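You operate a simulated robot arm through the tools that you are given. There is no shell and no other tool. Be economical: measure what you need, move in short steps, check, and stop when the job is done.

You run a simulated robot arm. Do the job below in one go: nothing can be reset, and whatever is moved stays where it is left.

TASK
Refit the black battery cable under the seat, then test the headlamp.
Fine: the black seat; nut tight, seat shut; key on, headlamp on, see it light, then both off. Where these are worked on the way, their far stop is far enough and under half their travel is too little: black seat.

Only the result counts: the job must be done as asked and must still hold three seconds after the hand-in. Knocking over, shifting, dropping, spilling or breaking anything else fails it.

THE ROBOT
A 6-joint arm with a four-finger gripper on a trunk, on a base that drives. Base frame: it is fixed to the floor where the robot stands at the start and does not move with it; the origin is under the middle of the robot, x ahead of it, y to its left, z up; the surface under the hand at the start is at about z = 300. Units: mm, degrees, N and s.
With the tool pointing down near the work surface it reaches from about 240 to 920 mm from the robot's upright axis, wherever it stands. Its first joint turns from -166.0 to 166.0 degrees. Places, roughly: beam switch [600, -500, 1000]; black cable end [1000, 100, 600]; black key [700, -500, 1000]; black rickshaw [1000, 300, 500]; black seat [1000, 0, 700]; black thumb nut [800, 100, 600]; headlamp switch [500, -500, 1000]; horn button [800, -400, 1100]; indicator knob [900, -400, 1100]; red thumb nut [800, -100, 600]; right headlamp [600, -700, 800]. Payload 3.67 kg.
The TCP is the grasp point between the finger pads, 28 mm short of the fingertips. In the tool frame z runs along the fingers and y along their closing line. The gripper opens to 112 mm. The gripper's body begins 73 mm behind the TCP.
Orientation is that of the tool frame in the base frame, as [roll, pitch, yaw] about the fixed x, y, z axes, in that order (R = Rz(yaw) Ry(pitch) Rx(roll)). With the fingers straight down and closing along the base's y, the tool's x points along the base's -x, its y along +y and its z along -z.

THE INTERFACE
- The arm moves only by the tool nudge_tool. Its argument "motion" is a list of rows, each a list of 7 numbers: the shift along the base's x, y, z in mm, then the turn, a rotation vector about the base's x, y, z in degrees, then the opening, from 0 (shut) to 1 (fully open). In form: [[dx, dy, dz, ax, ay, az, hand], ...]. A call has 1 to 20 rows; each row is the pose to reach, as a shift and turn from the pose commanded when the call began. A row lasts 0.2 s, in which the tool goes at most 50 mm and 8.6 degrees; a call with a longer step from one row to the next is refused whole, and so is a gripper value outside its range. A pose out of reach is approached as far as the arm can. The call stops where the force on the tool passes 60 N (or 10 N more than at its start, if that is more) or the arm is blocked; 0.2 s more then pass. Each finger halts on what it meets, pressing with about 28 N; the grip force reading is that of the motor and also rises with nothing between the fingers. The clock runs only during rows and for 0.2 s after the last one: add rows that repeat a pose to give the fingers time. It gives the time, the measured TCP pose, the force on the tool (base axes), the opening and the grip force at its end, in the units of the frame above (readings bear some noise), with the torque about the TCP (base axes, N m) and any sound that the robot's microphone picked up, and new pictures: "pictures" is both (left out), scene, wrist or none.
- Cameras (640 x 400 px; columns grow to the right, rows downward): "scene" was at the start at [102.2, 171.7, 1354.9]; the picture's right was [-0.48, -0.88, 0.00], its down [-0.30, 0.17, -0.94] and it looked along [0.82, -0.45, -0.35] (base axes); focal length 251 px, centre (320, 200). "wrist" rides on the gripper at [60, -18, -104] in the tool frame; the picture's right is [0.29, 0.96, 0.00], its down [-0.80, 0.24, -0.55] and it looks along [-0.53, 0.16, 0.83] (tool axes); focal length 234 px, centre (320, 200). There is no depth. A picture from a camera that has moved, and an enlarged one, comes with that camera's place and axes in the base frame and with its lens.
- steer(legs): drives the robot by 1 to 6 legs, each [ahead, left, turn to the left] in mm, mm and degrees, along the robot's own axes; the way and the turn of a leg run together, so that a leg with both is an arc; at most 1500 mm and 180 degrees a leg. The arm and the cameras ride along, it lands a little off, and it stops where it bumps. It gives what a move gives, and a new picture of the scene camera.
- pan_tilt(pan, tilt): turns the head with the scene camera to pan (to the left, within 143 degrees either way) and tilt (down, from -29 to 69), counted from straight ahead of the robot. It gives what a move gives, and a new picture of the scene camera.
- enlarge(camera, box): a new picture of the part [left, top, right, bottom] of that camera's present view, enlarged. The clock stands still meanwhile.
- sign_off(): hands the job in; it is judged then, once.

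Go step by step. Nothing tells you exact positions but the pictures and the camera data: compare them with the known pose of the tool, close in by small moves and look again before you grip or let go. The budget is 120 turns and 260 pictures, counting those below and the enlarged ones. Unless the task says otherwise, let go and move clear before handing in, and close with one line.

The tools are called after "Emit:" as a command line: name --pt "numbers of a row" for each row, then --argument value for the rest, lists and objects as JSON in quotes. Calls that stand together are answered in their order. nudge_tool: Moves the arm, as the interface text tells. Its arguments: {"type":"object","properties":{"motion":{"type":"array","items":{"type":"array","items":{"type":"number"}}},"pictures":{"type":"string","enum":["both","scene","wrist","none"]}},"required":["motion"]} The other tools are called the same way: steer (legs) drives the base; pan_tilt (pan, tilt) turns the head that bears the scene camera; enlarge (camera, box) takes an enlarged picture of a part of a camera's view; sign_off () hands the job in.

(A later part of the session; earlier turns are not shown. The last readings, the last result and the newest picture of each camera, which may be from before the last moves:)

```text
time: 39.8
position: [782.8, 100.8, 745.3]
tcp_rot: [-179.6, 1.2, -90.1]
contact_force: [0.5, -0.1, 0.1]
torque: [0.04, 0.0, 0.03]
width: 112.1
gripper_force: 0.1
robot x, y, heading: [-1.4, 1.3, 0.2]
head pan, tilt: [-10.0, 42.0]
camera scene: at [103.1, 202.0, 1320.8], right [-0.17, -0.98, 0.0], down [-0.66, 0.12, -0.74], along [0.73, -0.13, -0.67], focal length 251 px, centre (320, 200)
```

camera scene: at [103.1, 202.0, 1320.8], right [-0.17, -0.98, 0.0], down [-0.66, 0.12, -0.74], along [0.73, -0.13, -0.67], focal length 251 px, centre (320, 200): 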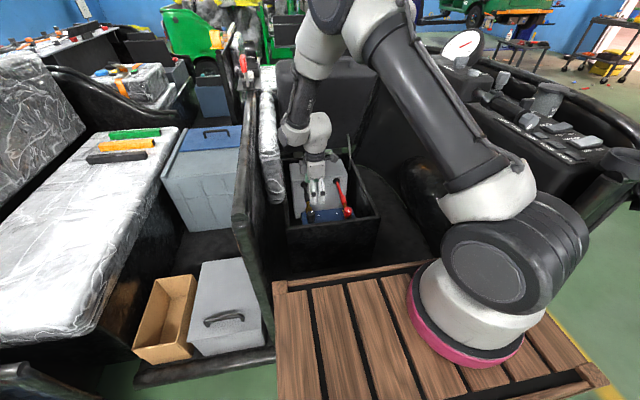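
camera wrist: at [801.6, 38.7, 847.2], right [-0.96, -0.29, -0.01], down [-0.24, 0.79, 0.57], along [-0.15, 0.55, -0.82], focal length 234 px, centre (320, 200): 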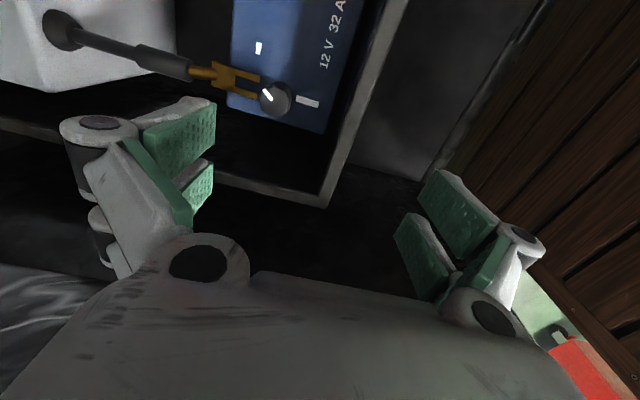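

The black lug is a fork lying along x at y≈113, needing about a 50 mm slide toward −x under the loose nut at about [838, 113, 562]. I'll turn the hand to close along y and go above the boot near x≈970.

Emit:
nudge_tool --pt "0 0 10 0 0 -8.2 0.7" --pt "10 0 20 0 0 -16.4 0.6" --pt "20 0 20 0 0 -24.6 0.5" --pt "35 0 20 0 0 -32.8 0.5" --pt "50 0 20 0 0 -41 0.5" --pt "65 0 20 0 0 -49.2 0.5" --pt "80 0 20 0 0 -57.4 0.5" --pt "100 2 20 0 0 -65.6 0.5" --pt "120 4 10 0 0 -73.8 0.5" --pt "140 8 0 0 0 -82 0.5" --pt "160 10 -10 0 0 -90 0.5" --pt "160 10 -10 0 0 -90 0.5"

Emit:
enlarge --camera "wrist" --box '[180, 0, 460, 240]'

```text
time: 42.4
position: [946.5, 106.1, 740.7]
tcp_rot: [180.0, 1.6, 179.3]
contact_force: [-0.2, -0.1, -0.6]
torque: [0.02, -0.01, 0.01]
width: 56.0
gripper_force: 0.0
robot x, y, heading: [0.2, -0.5, -0.3]
head pan, tilt: [-10.0, 42.0]
camera scene: at [99.1, 196.7, 1321.9], right [-0.17, -0.98, 0.0], down [-0.66, 0.12, -0.74], along [0.73, -0.13, -0.67], focal length 251 px, centre (320, 200)
camera wrist: at [883.2, 88.7, 842.5], right [-0.28, 0.96, -0.01], down [0.78, 0.23, 0.58], along [0.56, 0.15, -0.82], focal length 234 px, centre (320, 200)
```

scene: 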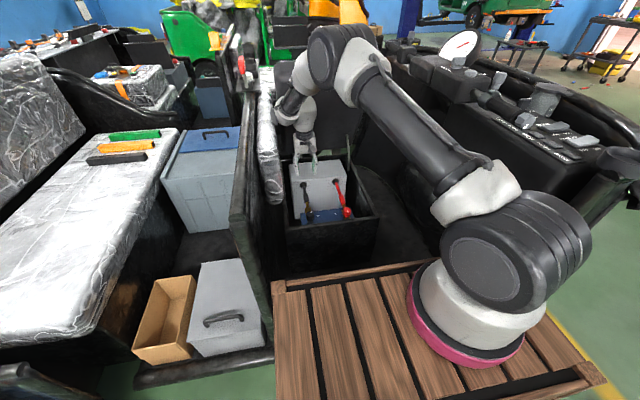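
wrist: 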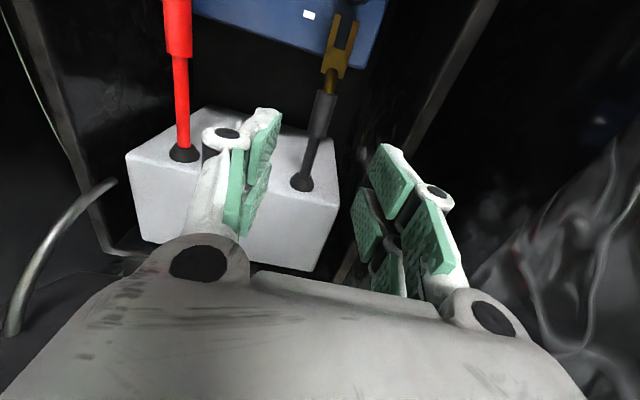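

```text
1.67 times, centred on (320, 120) of wrist
camera zoom: at [883.2, 88.7, 842.5], right [-0.28, 0.96, -0.01], down [0.78, 0.23, 0.58], along [0.56, 0.15, -0.82], focal length 390 px, centre (320, 333)
```

zoom: 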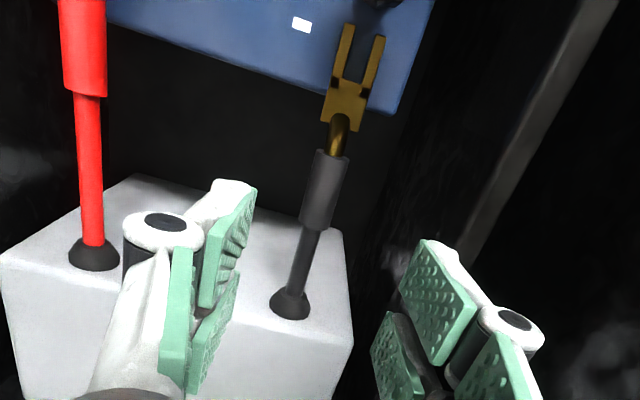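

Refined: cable axis at y≈108, z≈566, boot spanning x≈934–980. I'll descend over the boot and check before gripping.

Emit:
nudge_tool --pt "5 1 -40 0 0 0 0.4" --pt "10 2 -80 0 0 0 0.4" --pt "10 2 -115 0 0 0 0.4" --pt "10 2 -125 0 0 0 0.4"

Emit:
enlarge --camera "wrist" --box '[200, 0, 440, 240]'

Emit:
enlarge --camera "scene" --box '[265, 110, 395, 240]'

```text
time: 43.4
position: [958.2, 103.1, 615.2]
tcp_rot: [180.0, 1.7, 179.1]
contact_force: [0.2, -0.3, -1.0]
torque: [0.01, 0.0, -0.01]
width: 44.8
gripper_force: 0.1
robot x, y, heading: [-0.6, -3.2, 0.0]
head pan, tilt: [-10.0, 42.0]
camera scene: at [100.1, 196.6, 1322.0], right [-0.17, -0.98, 0.0], down [-0.66, 0.12, -0.74], along [0.73, -0.13, -0.67], focal length 251 px, centre (320, 200)
camera wrist: at [895.7, 86.5, 716.3], right [-0.27, 0.96, -0.01], down [0.79, 0.23, 0.58], along [0.56, 0.15, -0.82], focal length 234 px, centre (320, 200)
```

scene: 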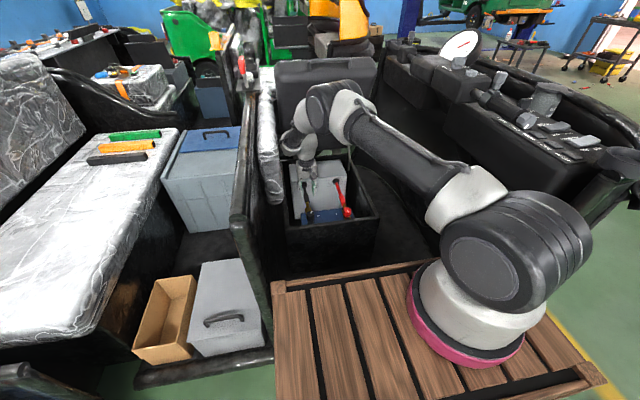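
wrist: 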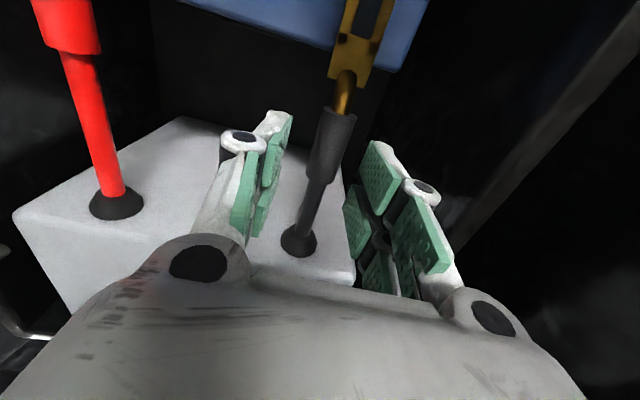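

```text
1.67 times, centred on (320, 120) of wrist
camera zoom: at [895.7, 86.5, 716.3], right [-0.27, 0.96, -0.01], down [0.79, 0.23, 0.58], along [0.56, 0.15, -0.82], focal length 390 px, centre (320, 333)
```

zoom: 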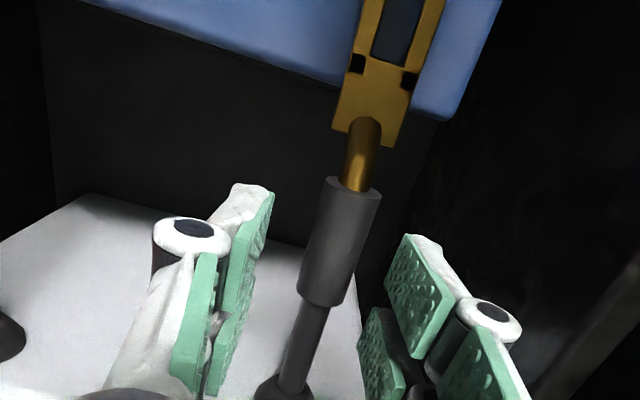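

```text
3.08 times, centred on (330, 175) of scene
camera zoom: at [100.1, 196.6, 1322.0], right [-0.17, -0.98, 0.0], down [-0.66, 0.12, -0.74], along [0.73, -0.13, -0.67], focal length 773 px, centre (289, 277)
```

zoom: 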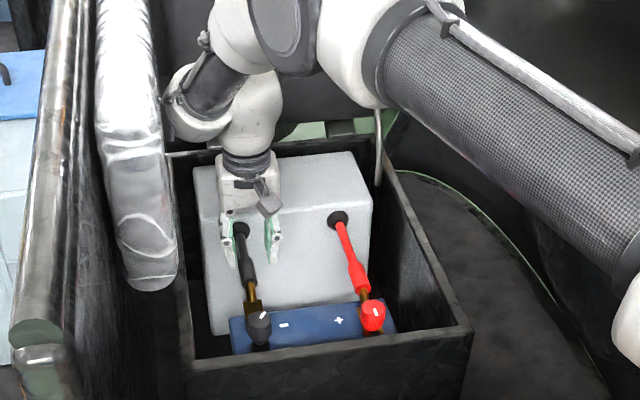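

The boot centre reads [955, 110, 566]. I'll shift 6 mm to +y, go down to z≈580 and close.

Emit:
nudge_tool --pt "-2 6 -15 0 0 0 0.4" --pt "-2 6 -35 0 0 0 0.4" --pt "-2 6 -35 0 0 0 0.2" --pt "-2 6 -35 0 0 0 0" --pt "-2 6 -35 0 0 0 0" --pictures "wrist"

Emit:
enlarge --camera "wrist" --box '[200, 0, 440, 240]'

```text
time: 44.6
position: [958.3, 103.9, 582.0]
tcp_rot: [179.8, 1.9, 178.7]
contact_force: [-0.1, 54.9, 21.6]
torque: [1.69, -1.12, 1.26]
width: 35.7
gripper_force: 28.0
robot x, y, heading: [0.4, 1.1, -0.2]
head pan, tilt: [-10.0, 42.0]
camera wrist: at [894.9, 87.2, 682.6], right [-0.27, 0.96, -0.01], down [0.79, 0.22, 0.58], along [0.56, 0.15, -0.81], focal length 234 px, centre (320, 200)
```

wrist: 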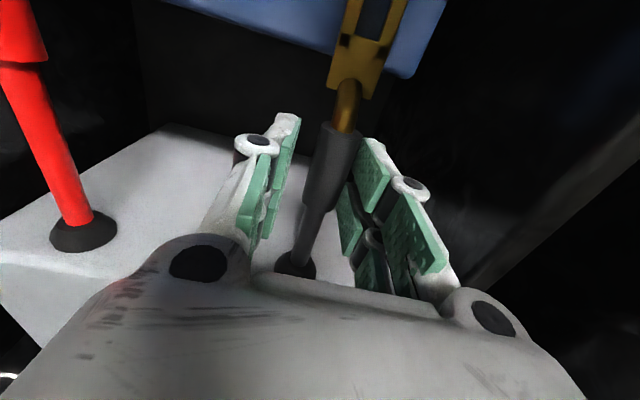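

```text
1.67 times, centred on (320, 120) of wrist
camera zoom: at [894.9, 87.2, 682.6], right [-0.27, 0.96, -0.01], down [0.79, 0.22, 0.58], along [0.56, 0.15, -0.81], focal length 390 px, centre (320, 333)
```

zoom: 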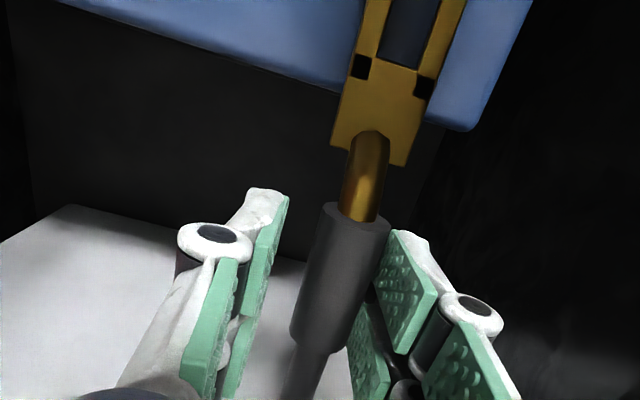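

The +y finger met the boot first, so the hand must go about 8 mm to +y. I'll open slightly, shift and close again.

Emit:
nudge_tool --pt "0 0 0 0 0 0 0.4" --pt "0 8 0 0 0 0 0.4" --pt "0 8 0 0 0 0 0.3" --pt "0 8 0 0 0 0 0.0" --pt "0 8 0 0 0 0 0" --pictures "wrist"

```text
time: 45.8
position: [958.2, 104.6, 578.6]
tcp_rot: [179.9, 1.5, 178.2]
contact_force: [0.4, 56.6, 1.0]
torque: [1.34, -0.37, 1.46]
width: 36.2
gripper_force: 28.4
robot x, y, heading: [9.2, 0.2, -0.7]
head pan, tilt: [-10.0, 42.0]
camera wrist: at [895.4, 87.6, 680.0], right [-0.26, 0.97, -0.01], down [0.79, 0.21, 0.58], along [0.56, 0.14, -0.82], focal length 234 px, centre (320, 200)
```

wrist: 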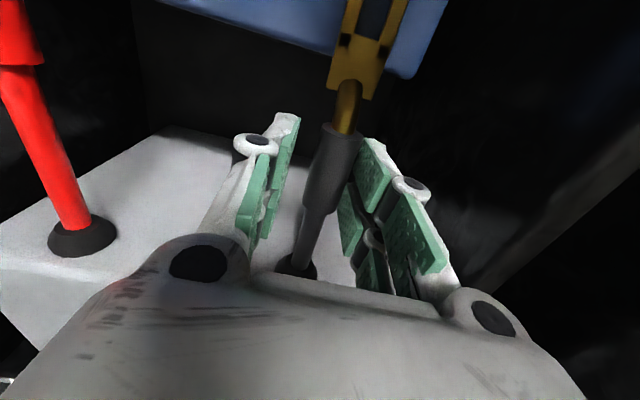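

The hand isn't following to +y while the base got nudged: the arm's wrist seems to be leaning on the wrapped panel on the left. I'll open, rise, and tilt the hand so that the wrist leans to −y.

Emit:
nudge_tool --pt "0 0 0 0 0 0 0.4" --pt "0 -10 10 0 0 0 0.4" --pt "0 -15 40 0 0 0 0.4" --pt "0 -15 60 6 0 0 0.4" --pt "0 -10 60 12 0 0 0.4" --pt "0 -5 60 18 0 0 0.4" --pt "0 0 60 24 0 0 0.4" --pt "0 0 60 24 0 0 0.4"

Emit:
enlarge --camera "scene" --box '[225, 70, 395, 240]'

```text
time: 47.6
position: [951.3, 128.8, 635.0]
tcp_rot: [156.2, 1.1, 179.5]
contact_force: [0.7, 0.4, 0.4]
torque: [0.01, 0.0, -0.01]
width: 45.0
gripper_force: 0.0
robot x, y, heading: [-0.6, -1.8, -0.1]
head pan, tilt: [-10.0, 42.0]
camera scene: at [103.2, 201.9, 1320.9], right [-0.17, -0.98, 0.0], down [-0.66, 0.12, -0.74], along [0.73, -0.13, -0.67], focal length 251 px, centre (320, 200)
camera wrist: at [890.1, 71.0, 720.9], right [-0.29, 0.88, 0.38], down [0.79, -0.01, 0.62], along [0.55, 0.48, -0.69], focal length 234 px, centre (320, 200)
```

scene: 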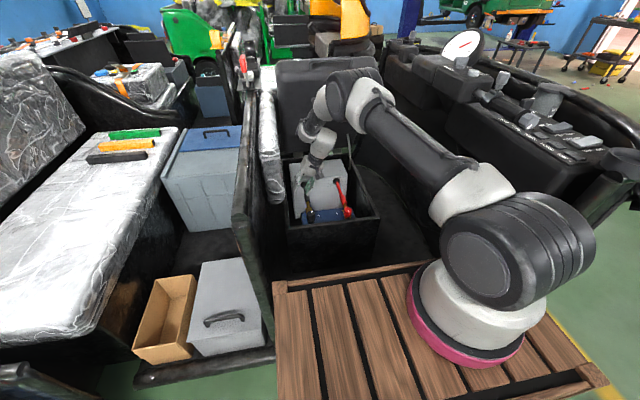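
wrist: 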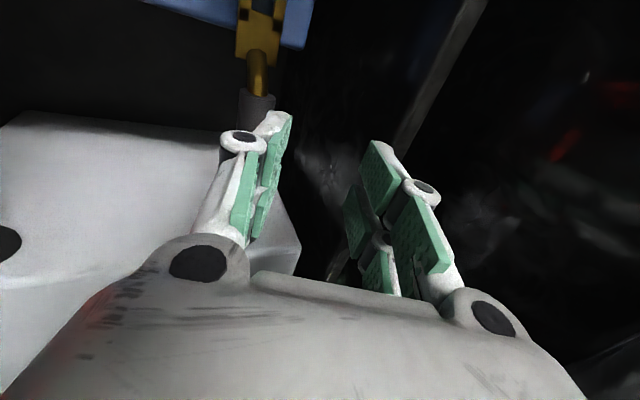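

```text
2.35 times, centred on (310, 155) of scene
camera zoom: at [103.2, 201.9, 1320.9], right [-0.17, -0.98, 0.0], down [-0.66, 0.12, -0.74], along [0.73, -0.13, -0.67], focal length 591 px, centre (344, 306)
```

zoom: 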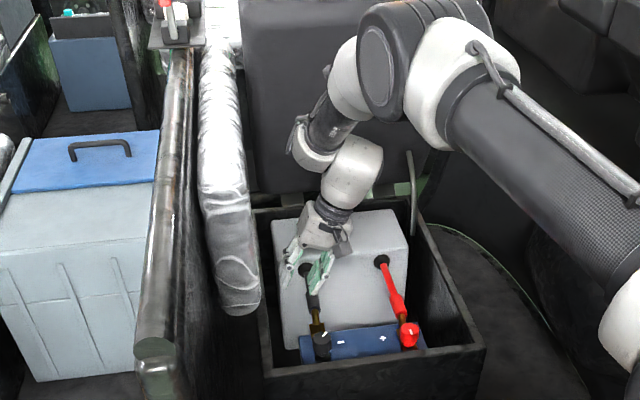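

The base sprang back and the hand is free with a 24° tilt. I'll move to a point behind the boot along the tool axis, then advance.

Emit:
nudge_tool --pt "2 -22 0 0 0 0 0.4" --pt "4 -43 -10 0 0 0 0.4" --pt "4 -43 -14 0 0 0 0.4" --pt "4 -43 -14 0 0 0 0.4" --pictures "wrist"

Emit:
enlarge --camera "wrist" --box '[200, 0, 440, 240]'

```text
time: 48.6
position: [956.4, 86.3, 619.9]
tcp_rot: [156.3, 1.2, 179.4]
contact_force: [0.3, 0.5, 0.9]
torque: [-0.01, 0.03, -0.01]
width: 44.7
gripper_force: 0.1
robot x, y, heading: [6.8, -0.1, -0.1]
head pan, tilt: [-10.0, 42.0]
camera wrist: at [894.7, 28.1, 705.7], right [-0.29, 0.88, 0.38], down [0.79, -0.01, 0.62], along [0.55, 0.48, -0.69], focal length 234 px, centre (320, 200)
```

wrist: 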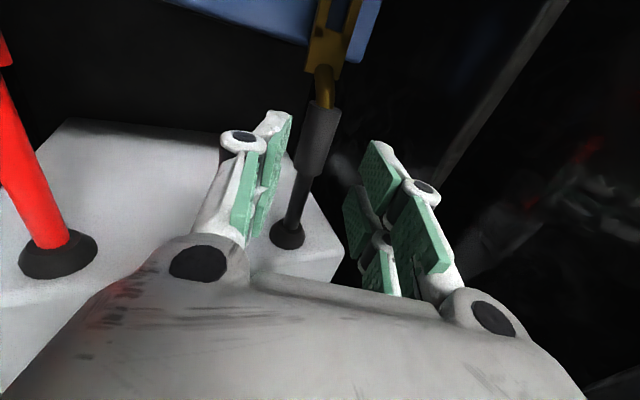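

```text
1.67 times, centred on (320, 120) of wrist
camera zoom: at [894.7, 28.1, 705.7], right [-0.29, 0.88, 0.38], down [0.79, -0.01, 0.62], along [0.55, 0.48, -0.69], focal length 390 px, centre (320, 333)
```

zoom: 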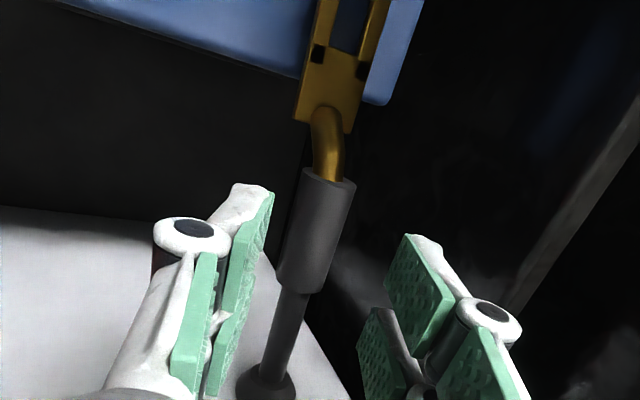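

From two views the boot centre is about [957, 113, 553]. I'll advance along the tool axis and close.

Emit:
nudge_tool --pt "0 8 -20 0 0 0 0.4" --pt "0 16 -40 0 0 0 0.4" --pt "0 22 -55 0 0 0 0.4" --pt "0 22 -55 0 0 0 0.4" --pictures "wrist"

Emit:
enlarge --camera "wrist" --box '[200, 0, 440, 240]'

```text
time: 49.6
position: [956.5, 108.9, 566.1]
tcp_rot: [156.4, 1.1, 179.4]
contact_force: [0.0, 0.4, -0.3]
torque: [0.02, -0.02, 0.0]
width: 44.7
gripper_force: 0.0
robot x, y, heading: [-0.1, -0.3, -0.3]
head pan, tilt: [-10.0, 42.0]
camera wrist: at [894.8, 51.0, 651.1], right [-0.29, 0.88, 0.38], down [0.79, -0.01, 0.62], along [0.55, 0.48, -0.69], focal length 234 px, centre (320, 200)
```

wrist: 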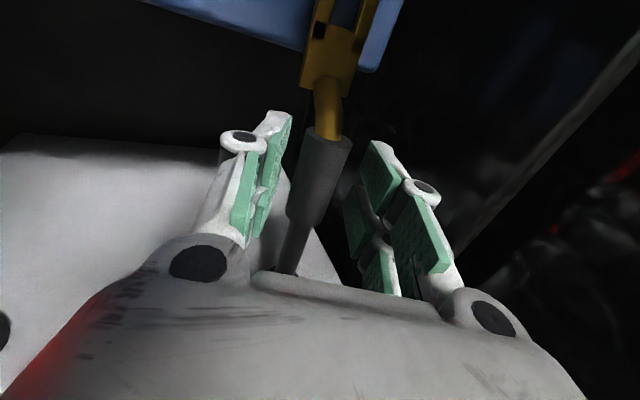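

```text
1.67 times, centred on (320, 120) of wrist
camera zoom: at [894.8, 51.0, 651.1], right [-0.29, 0.88, 0.38], down [0.79, -0.01, 0.62], along [0.55, 0.48, -0.69], focal length 390 px, centre (320, 333)
```

zoom: 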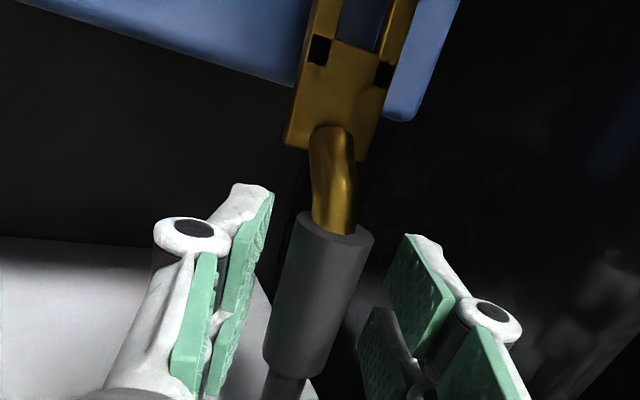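

The boot is between the pads; closing.

Emit:
nudge_tool --pt "0 0 0 0 0 0 0.2" --pt "0 0 0 0 0 0 0" --pt "0 0 0 0 0 0 0" --pt "0 0 0 0 0 0 0" --pictures "wrist"

Emit:
enlarge --camera "wrist" --box '[200, 0, 440, 240]'

```text
time: 50.6
position: [956.6, 107.0, 564.1]
tcp_rot: [156.4, 1.0, 179.4]
contact_force: [-1.0, -25.5, -12.1]
torque: [-0.34, -0.76, 0.06]
width: 22.8
gripper_force: 45.5
robot x, y, heading: [-1.5, -2.0, -0.3]
head pan, tilt: [-10.0, 42.0]
camera wrist: at [894.7, 48.9, 650.1], right [-0.29, 0.88, 0.38], down [0.79, -0.01, 0.62], along [0.55, 0.47, -0.69], focal length 234 px, centre (320, 200)
```

wrist: 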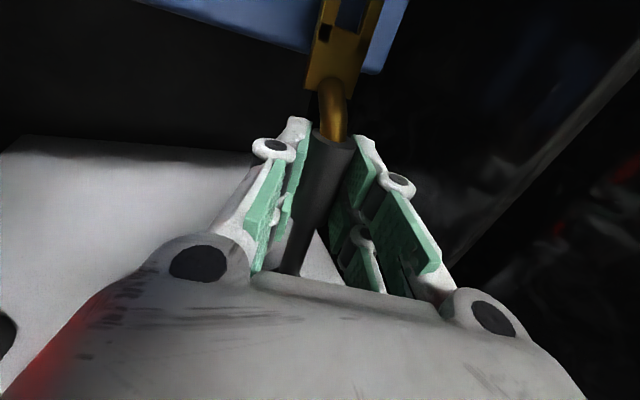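

```text
1.67 times, centred on (320, 120) of wrist
camera zoom: at [894.7, 48.9, 650.1], right [-0.29, 0.88, 0.38], down [0.79, -0.01, 0.62], along [0.55, 0.47, -0.69], focal length 390 px, centre (320, 333)
```

zoom: 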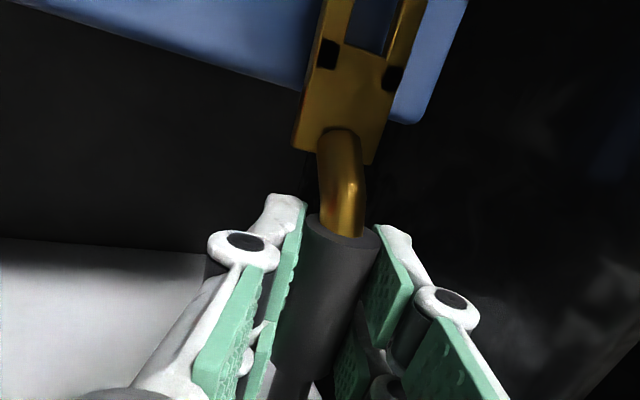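

The boot is gripped (23 mm). I'll pull it toward −x in small steps and watch.

Emit:
nudge_tool --pt "-5 -1 -1 0 0 0 0" --pt "-10 -1 -1 0 0 0 0" --pt "-15 -1 -1 0 0 0 0" --pt "-20 -1 -1 0 0 0 0" --pt "-25 -1 -1 0 0 0 0" --pictures "wrist"

Emit:
enlarge --camera "scene" --box '[275, 140, 375, 240]'

```text
time: 51.8
position: [930.8, 106.1, 564.5]
tcp_rot: [156.3, 1.0, 179.4]
contact_force: [0.6, -33.8, -15.5]
torque: [-0.32, -1.34, -0.26]
width: 22.6
gripper_force: 44.6
robot x, y, heading: [-2.3, 1.6, -0.1]
head pan, tilt: [-10.0, 42.0]
camera wrist: at [868.8, 48.9, 650.1], right [-0.29, 0.88, 0.38], down [0.79, -0.01, 0.62], along [0.55, 0.47, -0.69], focal length 234 px, centre (320, 200)
```

wrist: 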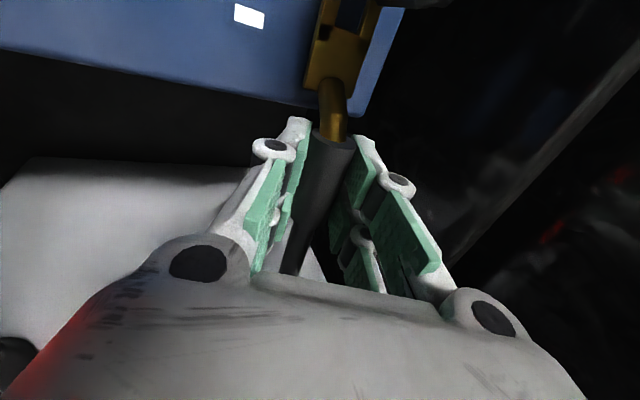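

```text
4.00 times, centred on (325, 190) of scene
camera zoom: at [103.7, 201.3, 1320.9], right [-0.17, -0.98, 0.0], down [-0.66, 0.12, -0.74], along [0.73, -0.13, -0.67], focal length 1004 px, centre (300, 240)
```

zoom: 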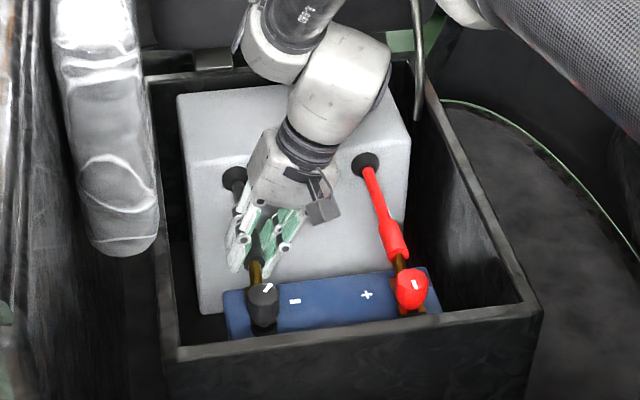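

The lug slides along. I'll continue the pull until it seats under the nut.

Emit:
nudge_tool --pt "-5 -1 -1 0 0 0 0" --pt "-10 -2 -1 0 0 0 0" --pt "-15 -2 -1 0 0 0 0" --pt "-20 -2 -1 0 0 0 0" --pictures "wrist"

Emit:
enlarge --camera "scene" --box '[290, 190, 360, 240]'

Emit:
enlarge --camera "wrist" --box '[240, 0, 440, 140]'

```text
time: 52.8
position: [914.0, 105.7, 563.3]
tcp_rot: [156.3, 1.2, 179.3]
contact_force: [26.0, 0.0, -21.3]
torque: [-0.04, -0.36, -0.19]
width: 23.0
gripper_force: 44.9
robot x, y, heading: [-0.5, 2.7, -0.2]
head pan, tilt: [-10.0, 42.0]
camera wrist: at [852.0, 48.5, 650.2], right [-0.29, 0.88, 0.38], down [0.78, -0.01, 0.62], along [0.55, 0.48, -0.69], focal length 234 px, centre (320, 200)
```

wrist: 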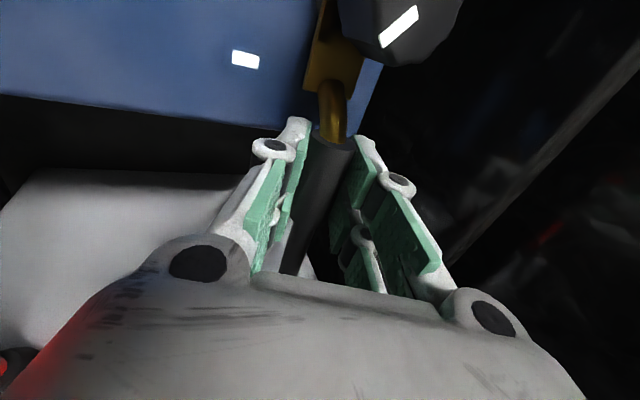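

```text
8.00 times, centred on (325, 215) of scene
camera zoom: at [104.6, 202.4, 1320.7], right [-0.17, -0.98, 0.0], down [-0.66, 0.12, -0.74], along [0.73, -0.13, -0.67], focal length 2009 px, centre (280, 80)
```

zoom: 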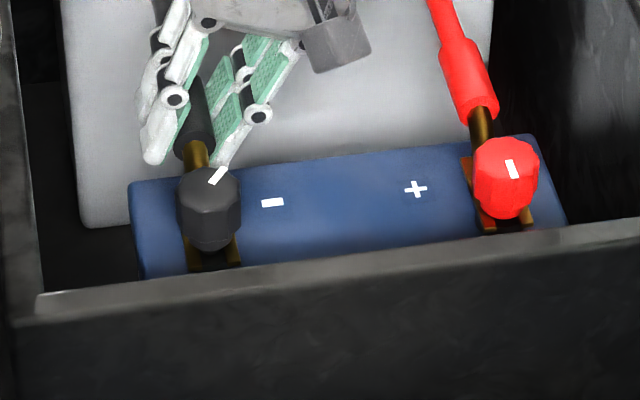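

```text
2.86 times, centred on (340, 70) of wrist
camera zoom: at [852.0, 48.5, 650.2], right [-0.29, 0.88, 0.38], down [0.78, -0.01, 0.62], along [0.55, 0.48, -0.69], focal length 669 px, centre (263, 571)
```

zoom: 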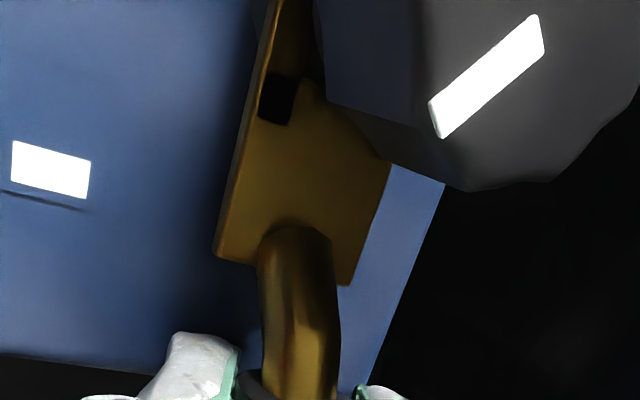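

The fork's prongs now straddle the post under the nut and the force is rising. I'll press a little further to be sure that it's home.

Emit:
nudge_tool --pt "-5 0 1 0 0 0 0" --pt "-9 0 1 0 0 0 0" --pt "-12 0 1 0 0 0 0" --pictures "none"

Emit:
enlarge --camera "scene" --box '[290, 190, 360, 240]'

```text
time: 53.6
position: [901.2, 105.3, 566.5]
tcp_rot: [156.2, 1.2, 179.4]
contact_force: [30.2, 3.0, 5.6]
torque: [0.06, -0.41, -0.18]
width: 23.2
gripper_force: 44.7
robot x, y, heading: [-0.0, -0.9, -0.0]
head pan, tilt: [-10.0, 42.0]
```

```text
8.00 times, centred on (325, 215) of scene
camera zoom: at [103.5, 202.0, 1320.8], right [-0.17, -0.98, 0.0], down [-0.66, 0.12, -0.74], along [0.73, -0.13, -0.67], focal length 2009 px, centre (280, 80)
```

zoom: 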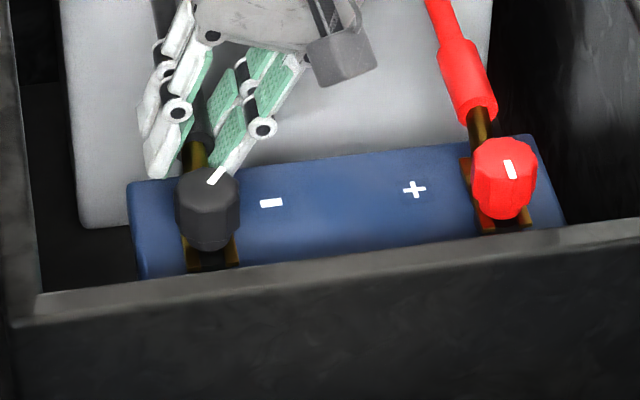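

The hand slipped on the boot while the lug stayed, so it's seated against the post. I'll release and back off along the tool axis.

Emit:
nudge_tool --pt "6 1 0 0 0 0 0" --pt "6 1 0 0 0 0 0.2" --pt "6 1 0 0 0 0 0.4" --pt "6 -15 40 0 0 0 0.4" --pt "0 -30 80 0 0 0 0.4" --pt "-15 -35 120 -7 0 0 0.5" --pt "-30 -30 150 -14 0 0 0.5" --pt "-45 -25 160 -22 0 0 0.5"

Emit:
enlarge --camera "scene" --box '[285, 180, 365, 240]'

Emit:
enlarge --camera "wrist" --box '[240, 0, 480, 160]'

```text
time: 55.4
position: [855.4, 81.7, 726.9]
tcp_rot: [178.5, 1.2, 179.8]
contact_force: [-0.2, -1.1, 0.4]
torque: [0.04, 0.04, 0.0]
width: 56.2
gripper_force: 0.1
robot x, y, heading: [-0.9, -0.3, 0.0]
head pan, tilt: [-10.0, 42.0]
camera scene: at [103.5, 201.6, 1320.9], right [-0.17, -0.98, 0.0], down [-0.66, 0.12, -0.74], along [0.73, -0.13, -0.67], focal length 251 px, centre (320, 200)
camera wrist: at [793.5, 60.4, 827.7], right [-0.29, 0.96, 0.02], down [0.79, 0.22, 0.58], along [0.55, 0.18, -0.82], focal length 234 px, centre (320, 200)
```

scene: 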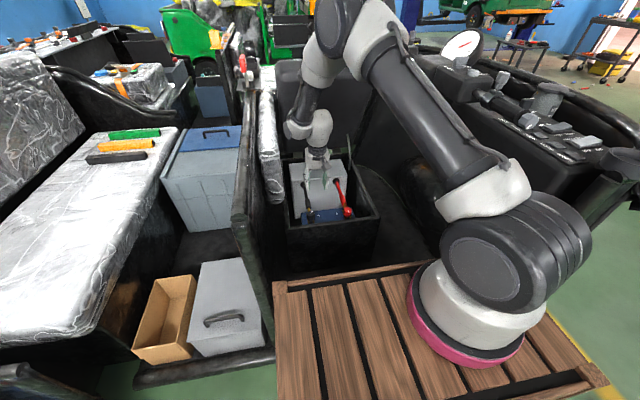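
wrist: 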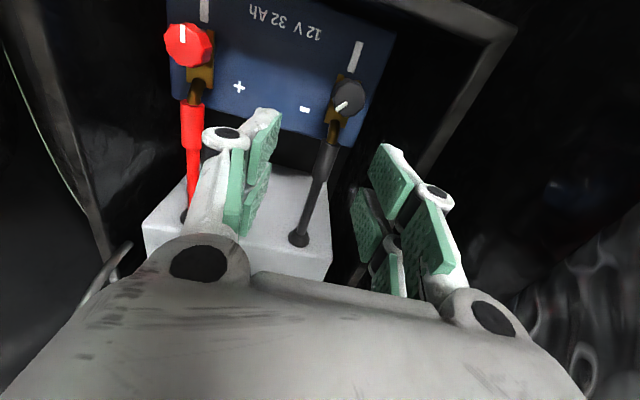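

```text
6.67 times, centred on (325, 210) of scene
camera zoom: at [103.5, 201.6, 1320.9], right [-0.17, -0.98, 0.0], down [-0.66, 0.12, -0.74], along [0.73, -0.13, -0.67], focal length 1674 px, centre (287, 133)
```

zoom: 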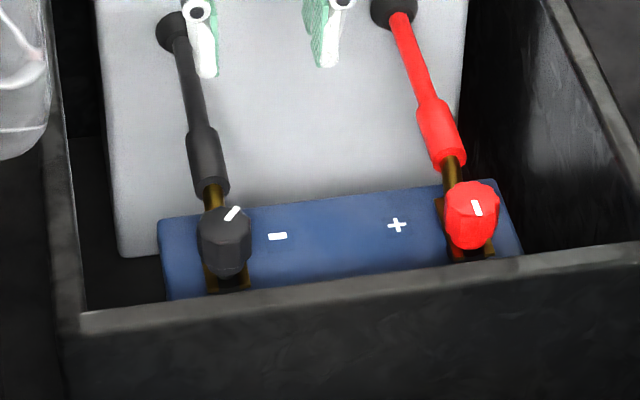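

```text
2.50 times, centred on (360, 80) of wrist
camera zoom: at [793.5, 60.4, 827.7], right [-0.29, 0.96, 0.02], down [0.79, 0.22, 0.58], along [0.55, 0.18, -0.82], focal length 585 px, centre (220, 500)
```

zoom: 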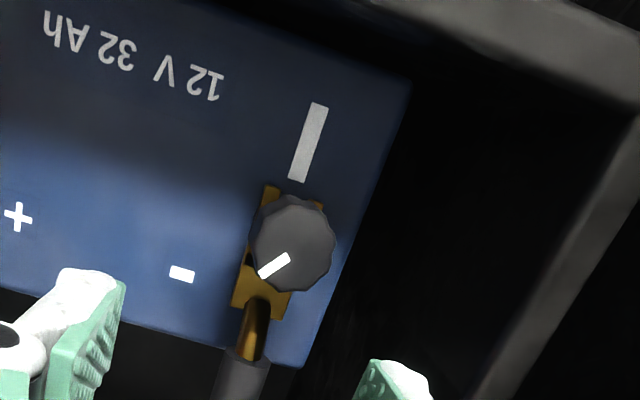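

The fork is on the post, and the red nut's tight position shows its mark pointing at the grey line (−x). The black nut must turn about 146° clockwise. I'll prepare a start yaw of +60° above it.

Emit:
nudge_tool --pt "-4 2 -5 0 0 8 0.5" --pt "-8 5 -10 0 0 16 0.5" --pt "-12 8 -15 0 0 24 0.5" --pt "-16 10 -20 0 0 32 0.5" --pt "-20 12 -25 0 0 40 0.5" --pt "-24 14 -25 0 0 48 0.5" --pt "-24 16 -25 0 0 56 0.5" --pt "-24 18 -25 0 0 62 0.5" --pictures "none"

Emit:
nudge_tool --pt "0 2 -10 6.5 0 0 0.45" --pt "0 2 -30 6.5 0 0 0.45" --pt "0 2 -50 6.5 0 0 0.45"

Emit:
enlarge --camera "wrist" --box '[200, 0, 440, 240]'

```text
time: 57.2
position: [830.9, 99.0, 698.9]
tcp_rot: [178.3, 1.2, -118.0]
contact_force: [0.2, 0.4, 0.3]
torque: [-0.02, -0.02, 0.01]
width: 55.9
gripper_force: 0.2
robot x, y, heading: [-0.7, 4.4, -0.2]
head pan, tilt: [-10.0, 42.0]
```

```text
time: 58.0
position: [830.3, 99.9, 650.3]
tcp_rot: [175.1, 7.0, -118.2]
contact_force: [-0.2, -0.4, 0.1]
torque: [-0.03, -0.03, 0.02]
width: 50.6
gripper_force: 0.0
robot x, y, heading: [-2.0, -2.1, -0.1]
head pan, tilt: [-10.0, 42.0]
camera scene: at [103.0, 202.0, 1320.9], right [-0.17, -0.98, 0.0], down [-0.66, 0.12, -0.74], along [0.73, -0.13, -0.67], focal length 251 px, centre (320, 200)
camera wrist: at [819.0, 25.1, 741.8], right [-0.98, 0.19, 0.04], down [0.17, 0.73, 0.66], along [0.1, 0.66, -0.75], focal length 234 px, centre (320, 200)
```

scene: 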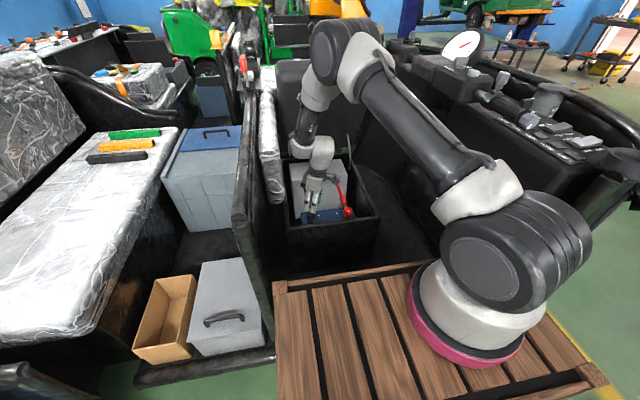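
wrist: 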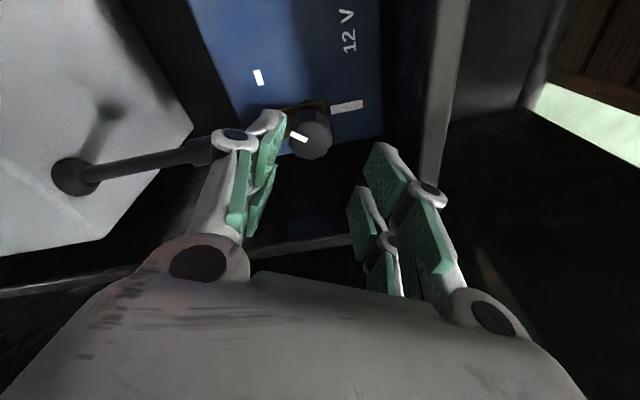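

```text
1.67 times, centred on (320, 120) of wrist
camera zoom: at [819.0, 25.1, 741.8], right [-0.98, 0.19, 0.04], down [0.17, 0.73, 0.66], along [0.1, 0.66, -0.75], focal length 390 px, centre (320, 333)
```

zoom: 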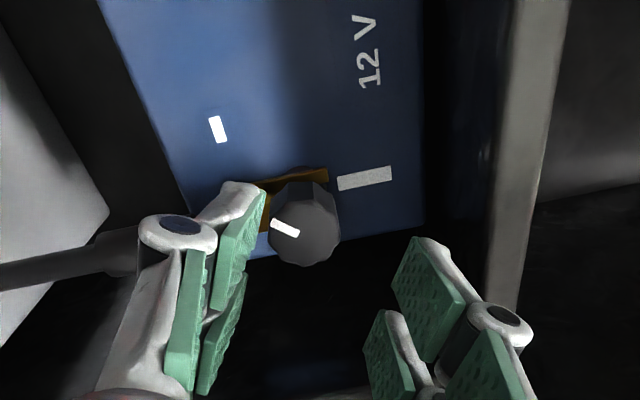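

The nut centre is about [834, 105, 575]. I'll lower the hand over it, fingers straddling.

Emit:
nudge_tool --pt "4 0 -20 0 0 0 0.45" --pt "4 2 -40 0 0 0 0.45" --pt "4 2 -55 0 0 0 0.45" --pt "4 2 -55 0 0 0 0.45" --pictures "wrist"

Emit:
enlarge --camera "wrist" --box '[200, 60, 440, 300]'

Emit:
enlarge --camera "scene" --box '[285, 160, 365, 240]'

```text
time: 59.0
position: [834.4, 102.1, 594.6]
tcp_rot: [175.1, 6.8, -118.3]
contact_force: [0.6, -0.7, 0.3]
torque: [-0.02, 0.0, 0.02]
width: 50.6
gripper_force: 0.0
robot x, y, heading: [-0.7, 0.0, 0.0]
head pan, tilt: [-10.0, 42.0]
camera wrist: at [824.9, 26.8, 687.4], right [-0.98, 0.19, 0.04], down [0.17, 0.73, 0.66], along [0.1, 0.66, -0.75], focal length 234 px, centre (320, 200)
```

wrist: 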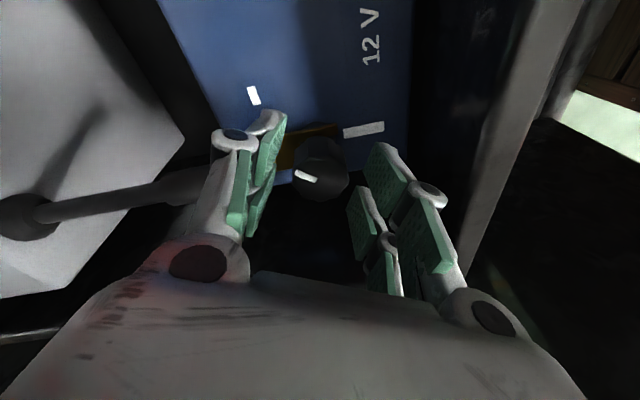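

```text
1.67 times, centred on (320, 180) of wrist
camera zoom: at [824.9, 26.8, 687.4], right [-0.98, 0.19, 0.04], down [0.17, 0.73, 0.66], along [0.1, 0.66, -0.75], focal length 390 px, centre (320, 233)
```

zoom: 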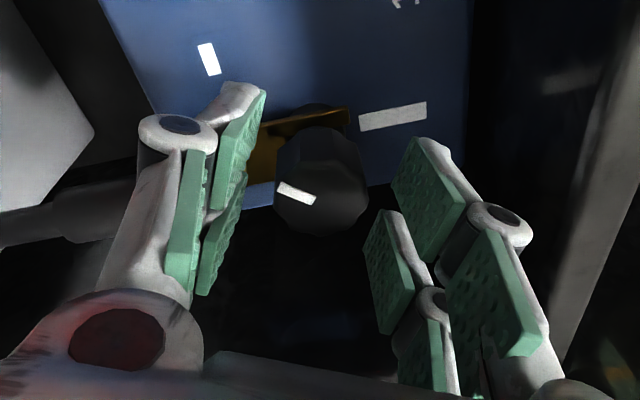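

```text
5.00 times, centred on (325, 200) of scene
camera zoom: at [103.1, 202.0, 1320.8], right [-0.17, -0.98, 0.0], down [-0.66, 0.12, -0.74], along [0.73, -0.13, -0.67], focal length 1256 px, centre (295, 200)
```

zoom: 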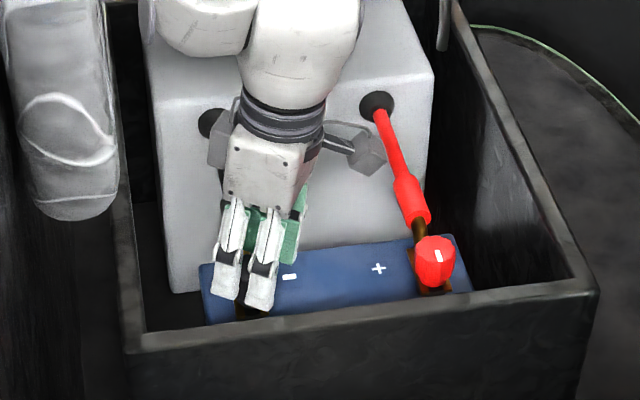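

The nut is centred between the fingers. Closing on it.

Emit:
nudge_tool --pt "0 0 0 0 0 0 0.3" --pt "0 0 0 0 0 0 0.1" --pt "0 0 0 0 0 0 0" --pt "0 0 0 0 0 0 0" --pictures "wrist"

Emit:
enlarge --camera "wrist" --box '[200, 60, 440, 300]'

```text
time: 60.0
position: [835.0, 102.3, 595.2]
tcp_rot: [175.1, 6.9, -118.3]
contact_force: [-15.3, 9.4, 2.2]
torque: [0.01, 0.17, 0.13]
width: 33.5
gripper_force: 44.9
robot x, y, heading: [1.8, -1.8, 0.0]
head pan, tilt: [-10.0, 42.0]
camera wrist: at [824.0, 27.4, 687.6], right [-0.98, 0.19, 0.05], down [0.17, 0.73, 0.66], along [0.09, 0.66, -0.75], focal length 234 px, centre (320, 200)
```

wrist: 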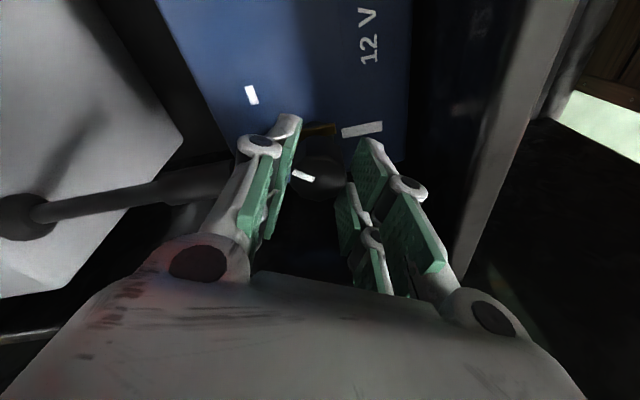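

```text
1.67 times, centred on (320, 180) of wrist
camera zoom: at [824.0, 27.4, 687.6], right [-0.98, 0.19, 0.05], down [0.17, 0.73, 0.66], along [0.09, 0.66, -0.75], focal length 390 px, centre (320, 233)
```

zoom: 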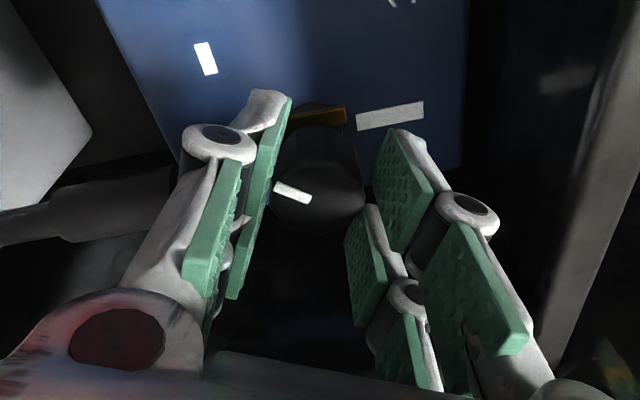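

Gripped at 33.5 mm. I'll turn clockwise about the tool axis, first 40° as a test.

Emit:
nudge_tool --pt "0 0 0 0 1.1 -7.9 0" --pt "0 0 0 0 2.2 -15.8 0" --pt "0 0 0 0 3.3 -23.8 0" --pt "0 0 0 0 4.4 -31.7 0" --pt "0 0 0 0 5.6 -39.6 0" --pictures "wrist"

Emit:
enlarge --camera "wrist" --box '[200, 60, 440, 300]'

```text
time: 61.2
position: [835.4, 105.6, 595.3]
tcp_rot: [171.6, 2.9, -158.3]
contact_force: [-22.0, 48.4, 0.8]
torque: [0.98, -0.4, 0.18]
width: 33.1
gripper_force: 44.9
robot x, y, heading: [0.8, -2.9, 0.0]
head pan, tilt: [-10.0, 42.0]
camera wrist: at [786.7, 50.8, 691.6], right [-0.62, 0.77, 0.13], down [0.65, 0.43, 0.62], along [0.43, 0.47, -0.77], focal length 234 px, centre (320, 200)
```

wrist: 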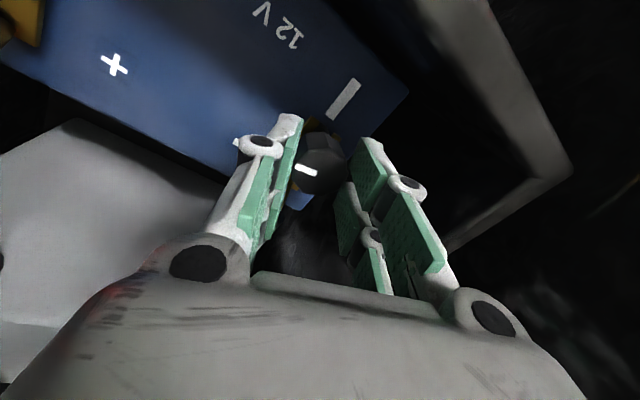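

```text
1.67 times, centred on (320, 180) of wrist
camera zoom: at [786.7, 50.8, 691.6], right [-0.62, 0.77, 0.13], down [0.65, 0.43, 0.62], along [0.43, 0.47, -0.77], focal length 390 px, centre (320, 233)
```

zoom: 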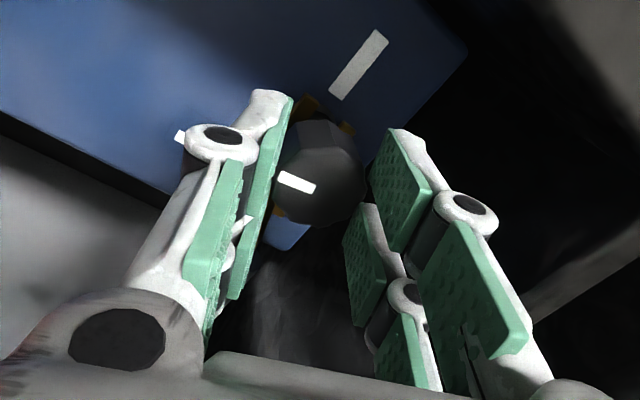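

The nut turns with the hand. I'll shift about 4 mm to +y to relieve the side force and turn on.

Emit:
nudge_tool --pt "0 4 0 0 1.1 -7.9 0" --pt "0 4 0 0 2.2 -15.8 0" --pt "0 4 0 0 3.3 -23.8 0" --pt "0 4 0 0 4.4 -31.7 0" --pt "0 4 0 0 5.6 -39.6 0" --pt "0 4 0 0 6.7 -47.5 0" --pictures "wrist"

```text
time: 62.6
position: [835.1, 106.4, 596.8]
tcp_rot: [171.7, -3.5, 154.0]
contact_force: [-1.5, 12.3, 11.5]
torque: [-0.12, -0.71, 0.03]
width: 32.4
gripper_force: 44.5
robot x, y, heading: [1.1, 1.5, 0.1]
head pan, tilt: [-10.0, 42.0]
camera wrist: at [773.3, 100.1, 698.5], right [0.16, 0.97, 0.16], down [0.82, -0.22, 0.53], along [0.55, 0.04, -0.83], focal length 234 px, centre (320, 200)
```

wrist: 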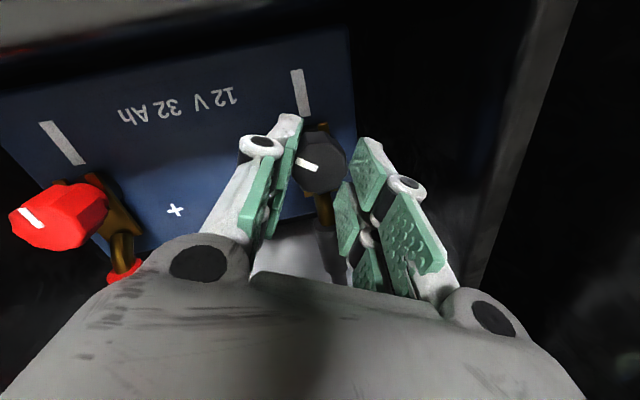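

About 88° done; the mark needs roughly 60–70° more. Continuing.

Emit:
nudge_tool --pt "0 0 0 0 1.1 -7.9 0" --pt "0 0 0 0 2.2 -15.8 0" --pt "0 0 0 0 3.3 -23.8 0" --pt "0 0 0 0 4.4 -31.7 0" --pt "0 0 0 0 5.6 -39.6 0" --pt "0 0 0 0 6.7 -47.5 0" --pt "0 0 0 0 7.8 -55.4 0" --pictures "wrist"

Emit:
enlarge --camera "wrist" --box '[200, 60, 440, 300]'

```text
time: 64.2
position: [834.6, 106.8, 595.3]
tcp_rot: [177.8, -8.2, 98.0]
contact_force: [15.2, 8.5, 7.6]
torque: [-0.02, -0.35, 0.66]
width: 32.1
gripper_force: 44.8
robot x, y, heading: [1.0, 1.1, 0.2]
head pan, tilt: [-10.0, 42.0]
camera wrist: at [807.4, 148.0, 705.1], right [0.91, 0.41, 0.08], down [0.34, -0.83, 0.45], along [0.25, -0.38, -0.89], focal length 234 px, centre (320, 200)
```

wrist: 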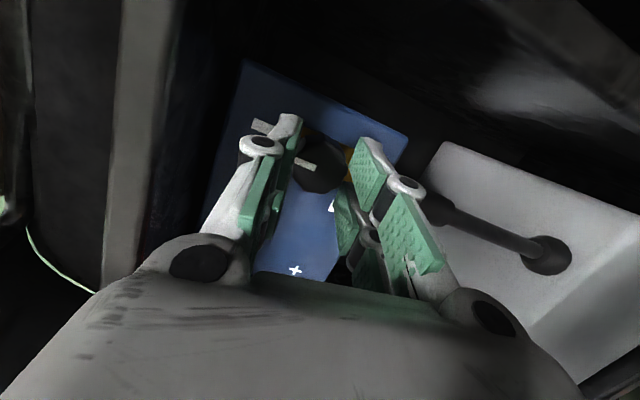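

```text
1.67 times, centred on (320, 180) of wrist
camera zoom: at [807.4, 148.0, 705.1], right [0.91, 0.41, 0.08], down [0.34, -0.83, 0.45], along [0.25, -0.38, -0.89], focal length 390 px, centre (320, 233)
```

zoom: 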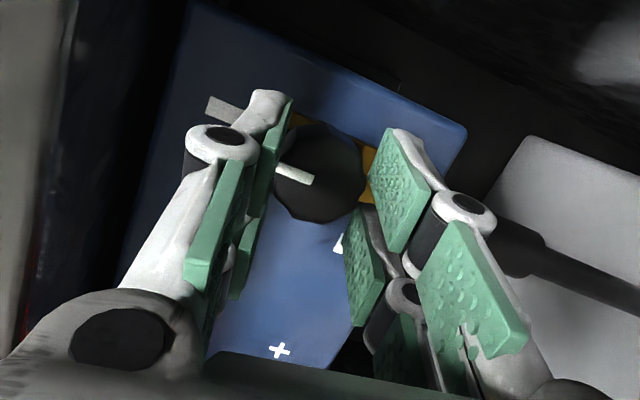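

The mark now points to −x, in line with the grey bar, and the torque begins to rise. I'll turn a bit further to feel the stop.

Emit:
nudge_tool --pt "0 0 0 0 0.8 -6 0" --pt "0 0 0 0 1.6 -12 0" --pt "0 0 0 0 2.5 -18 0" --pictures "wrist"

Emit:
enlarge --camera "wrist" --box '[200, 60, 440, 300]'

```text
time: 65.0
position: [834.7, 106.4, 594.4]
tcp_rot: [-179.6, -8.0, 79.6]
contact_force: [19.0, 6.2, 2.8]
torque: [0.33, -0.75, 0.34]
width: 31.8
gripper_force: 44.6
robot x, y, heading: [-0.0, 2.4, -0.1]
head pan, tilt: [-10.0, 42.0]
camera wrist: at [826.4, 153.8, 705.1], right [0.99, 0.11, 0.03], down [0.08, -0.9, 0.44], along [0.08, -0.43, -0.9], focal length 234 px, centre (320, 200)
```

wrist: 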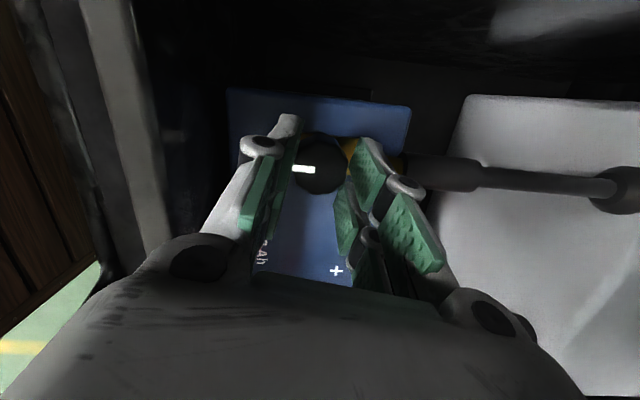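

```text
1.67 times, centred on (320, 180) of wrist
camera zoom: at [826.4, 153.8, 705.1], right [0.99, 0.11, 0.03], down [0.08, -0.9, 0.44], along [0.08, -0.43, -0.9], focal length 390 px, centre (320, 233)
```

zoom: 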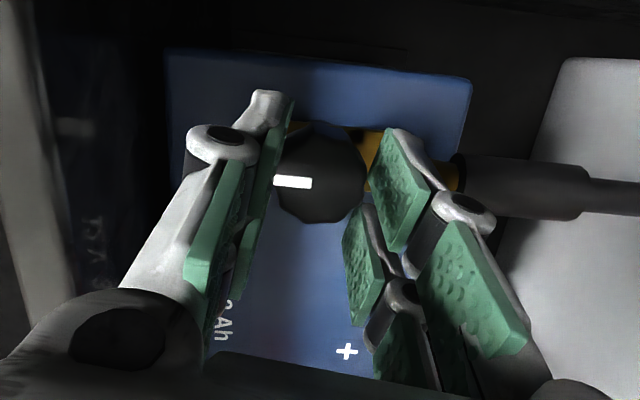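

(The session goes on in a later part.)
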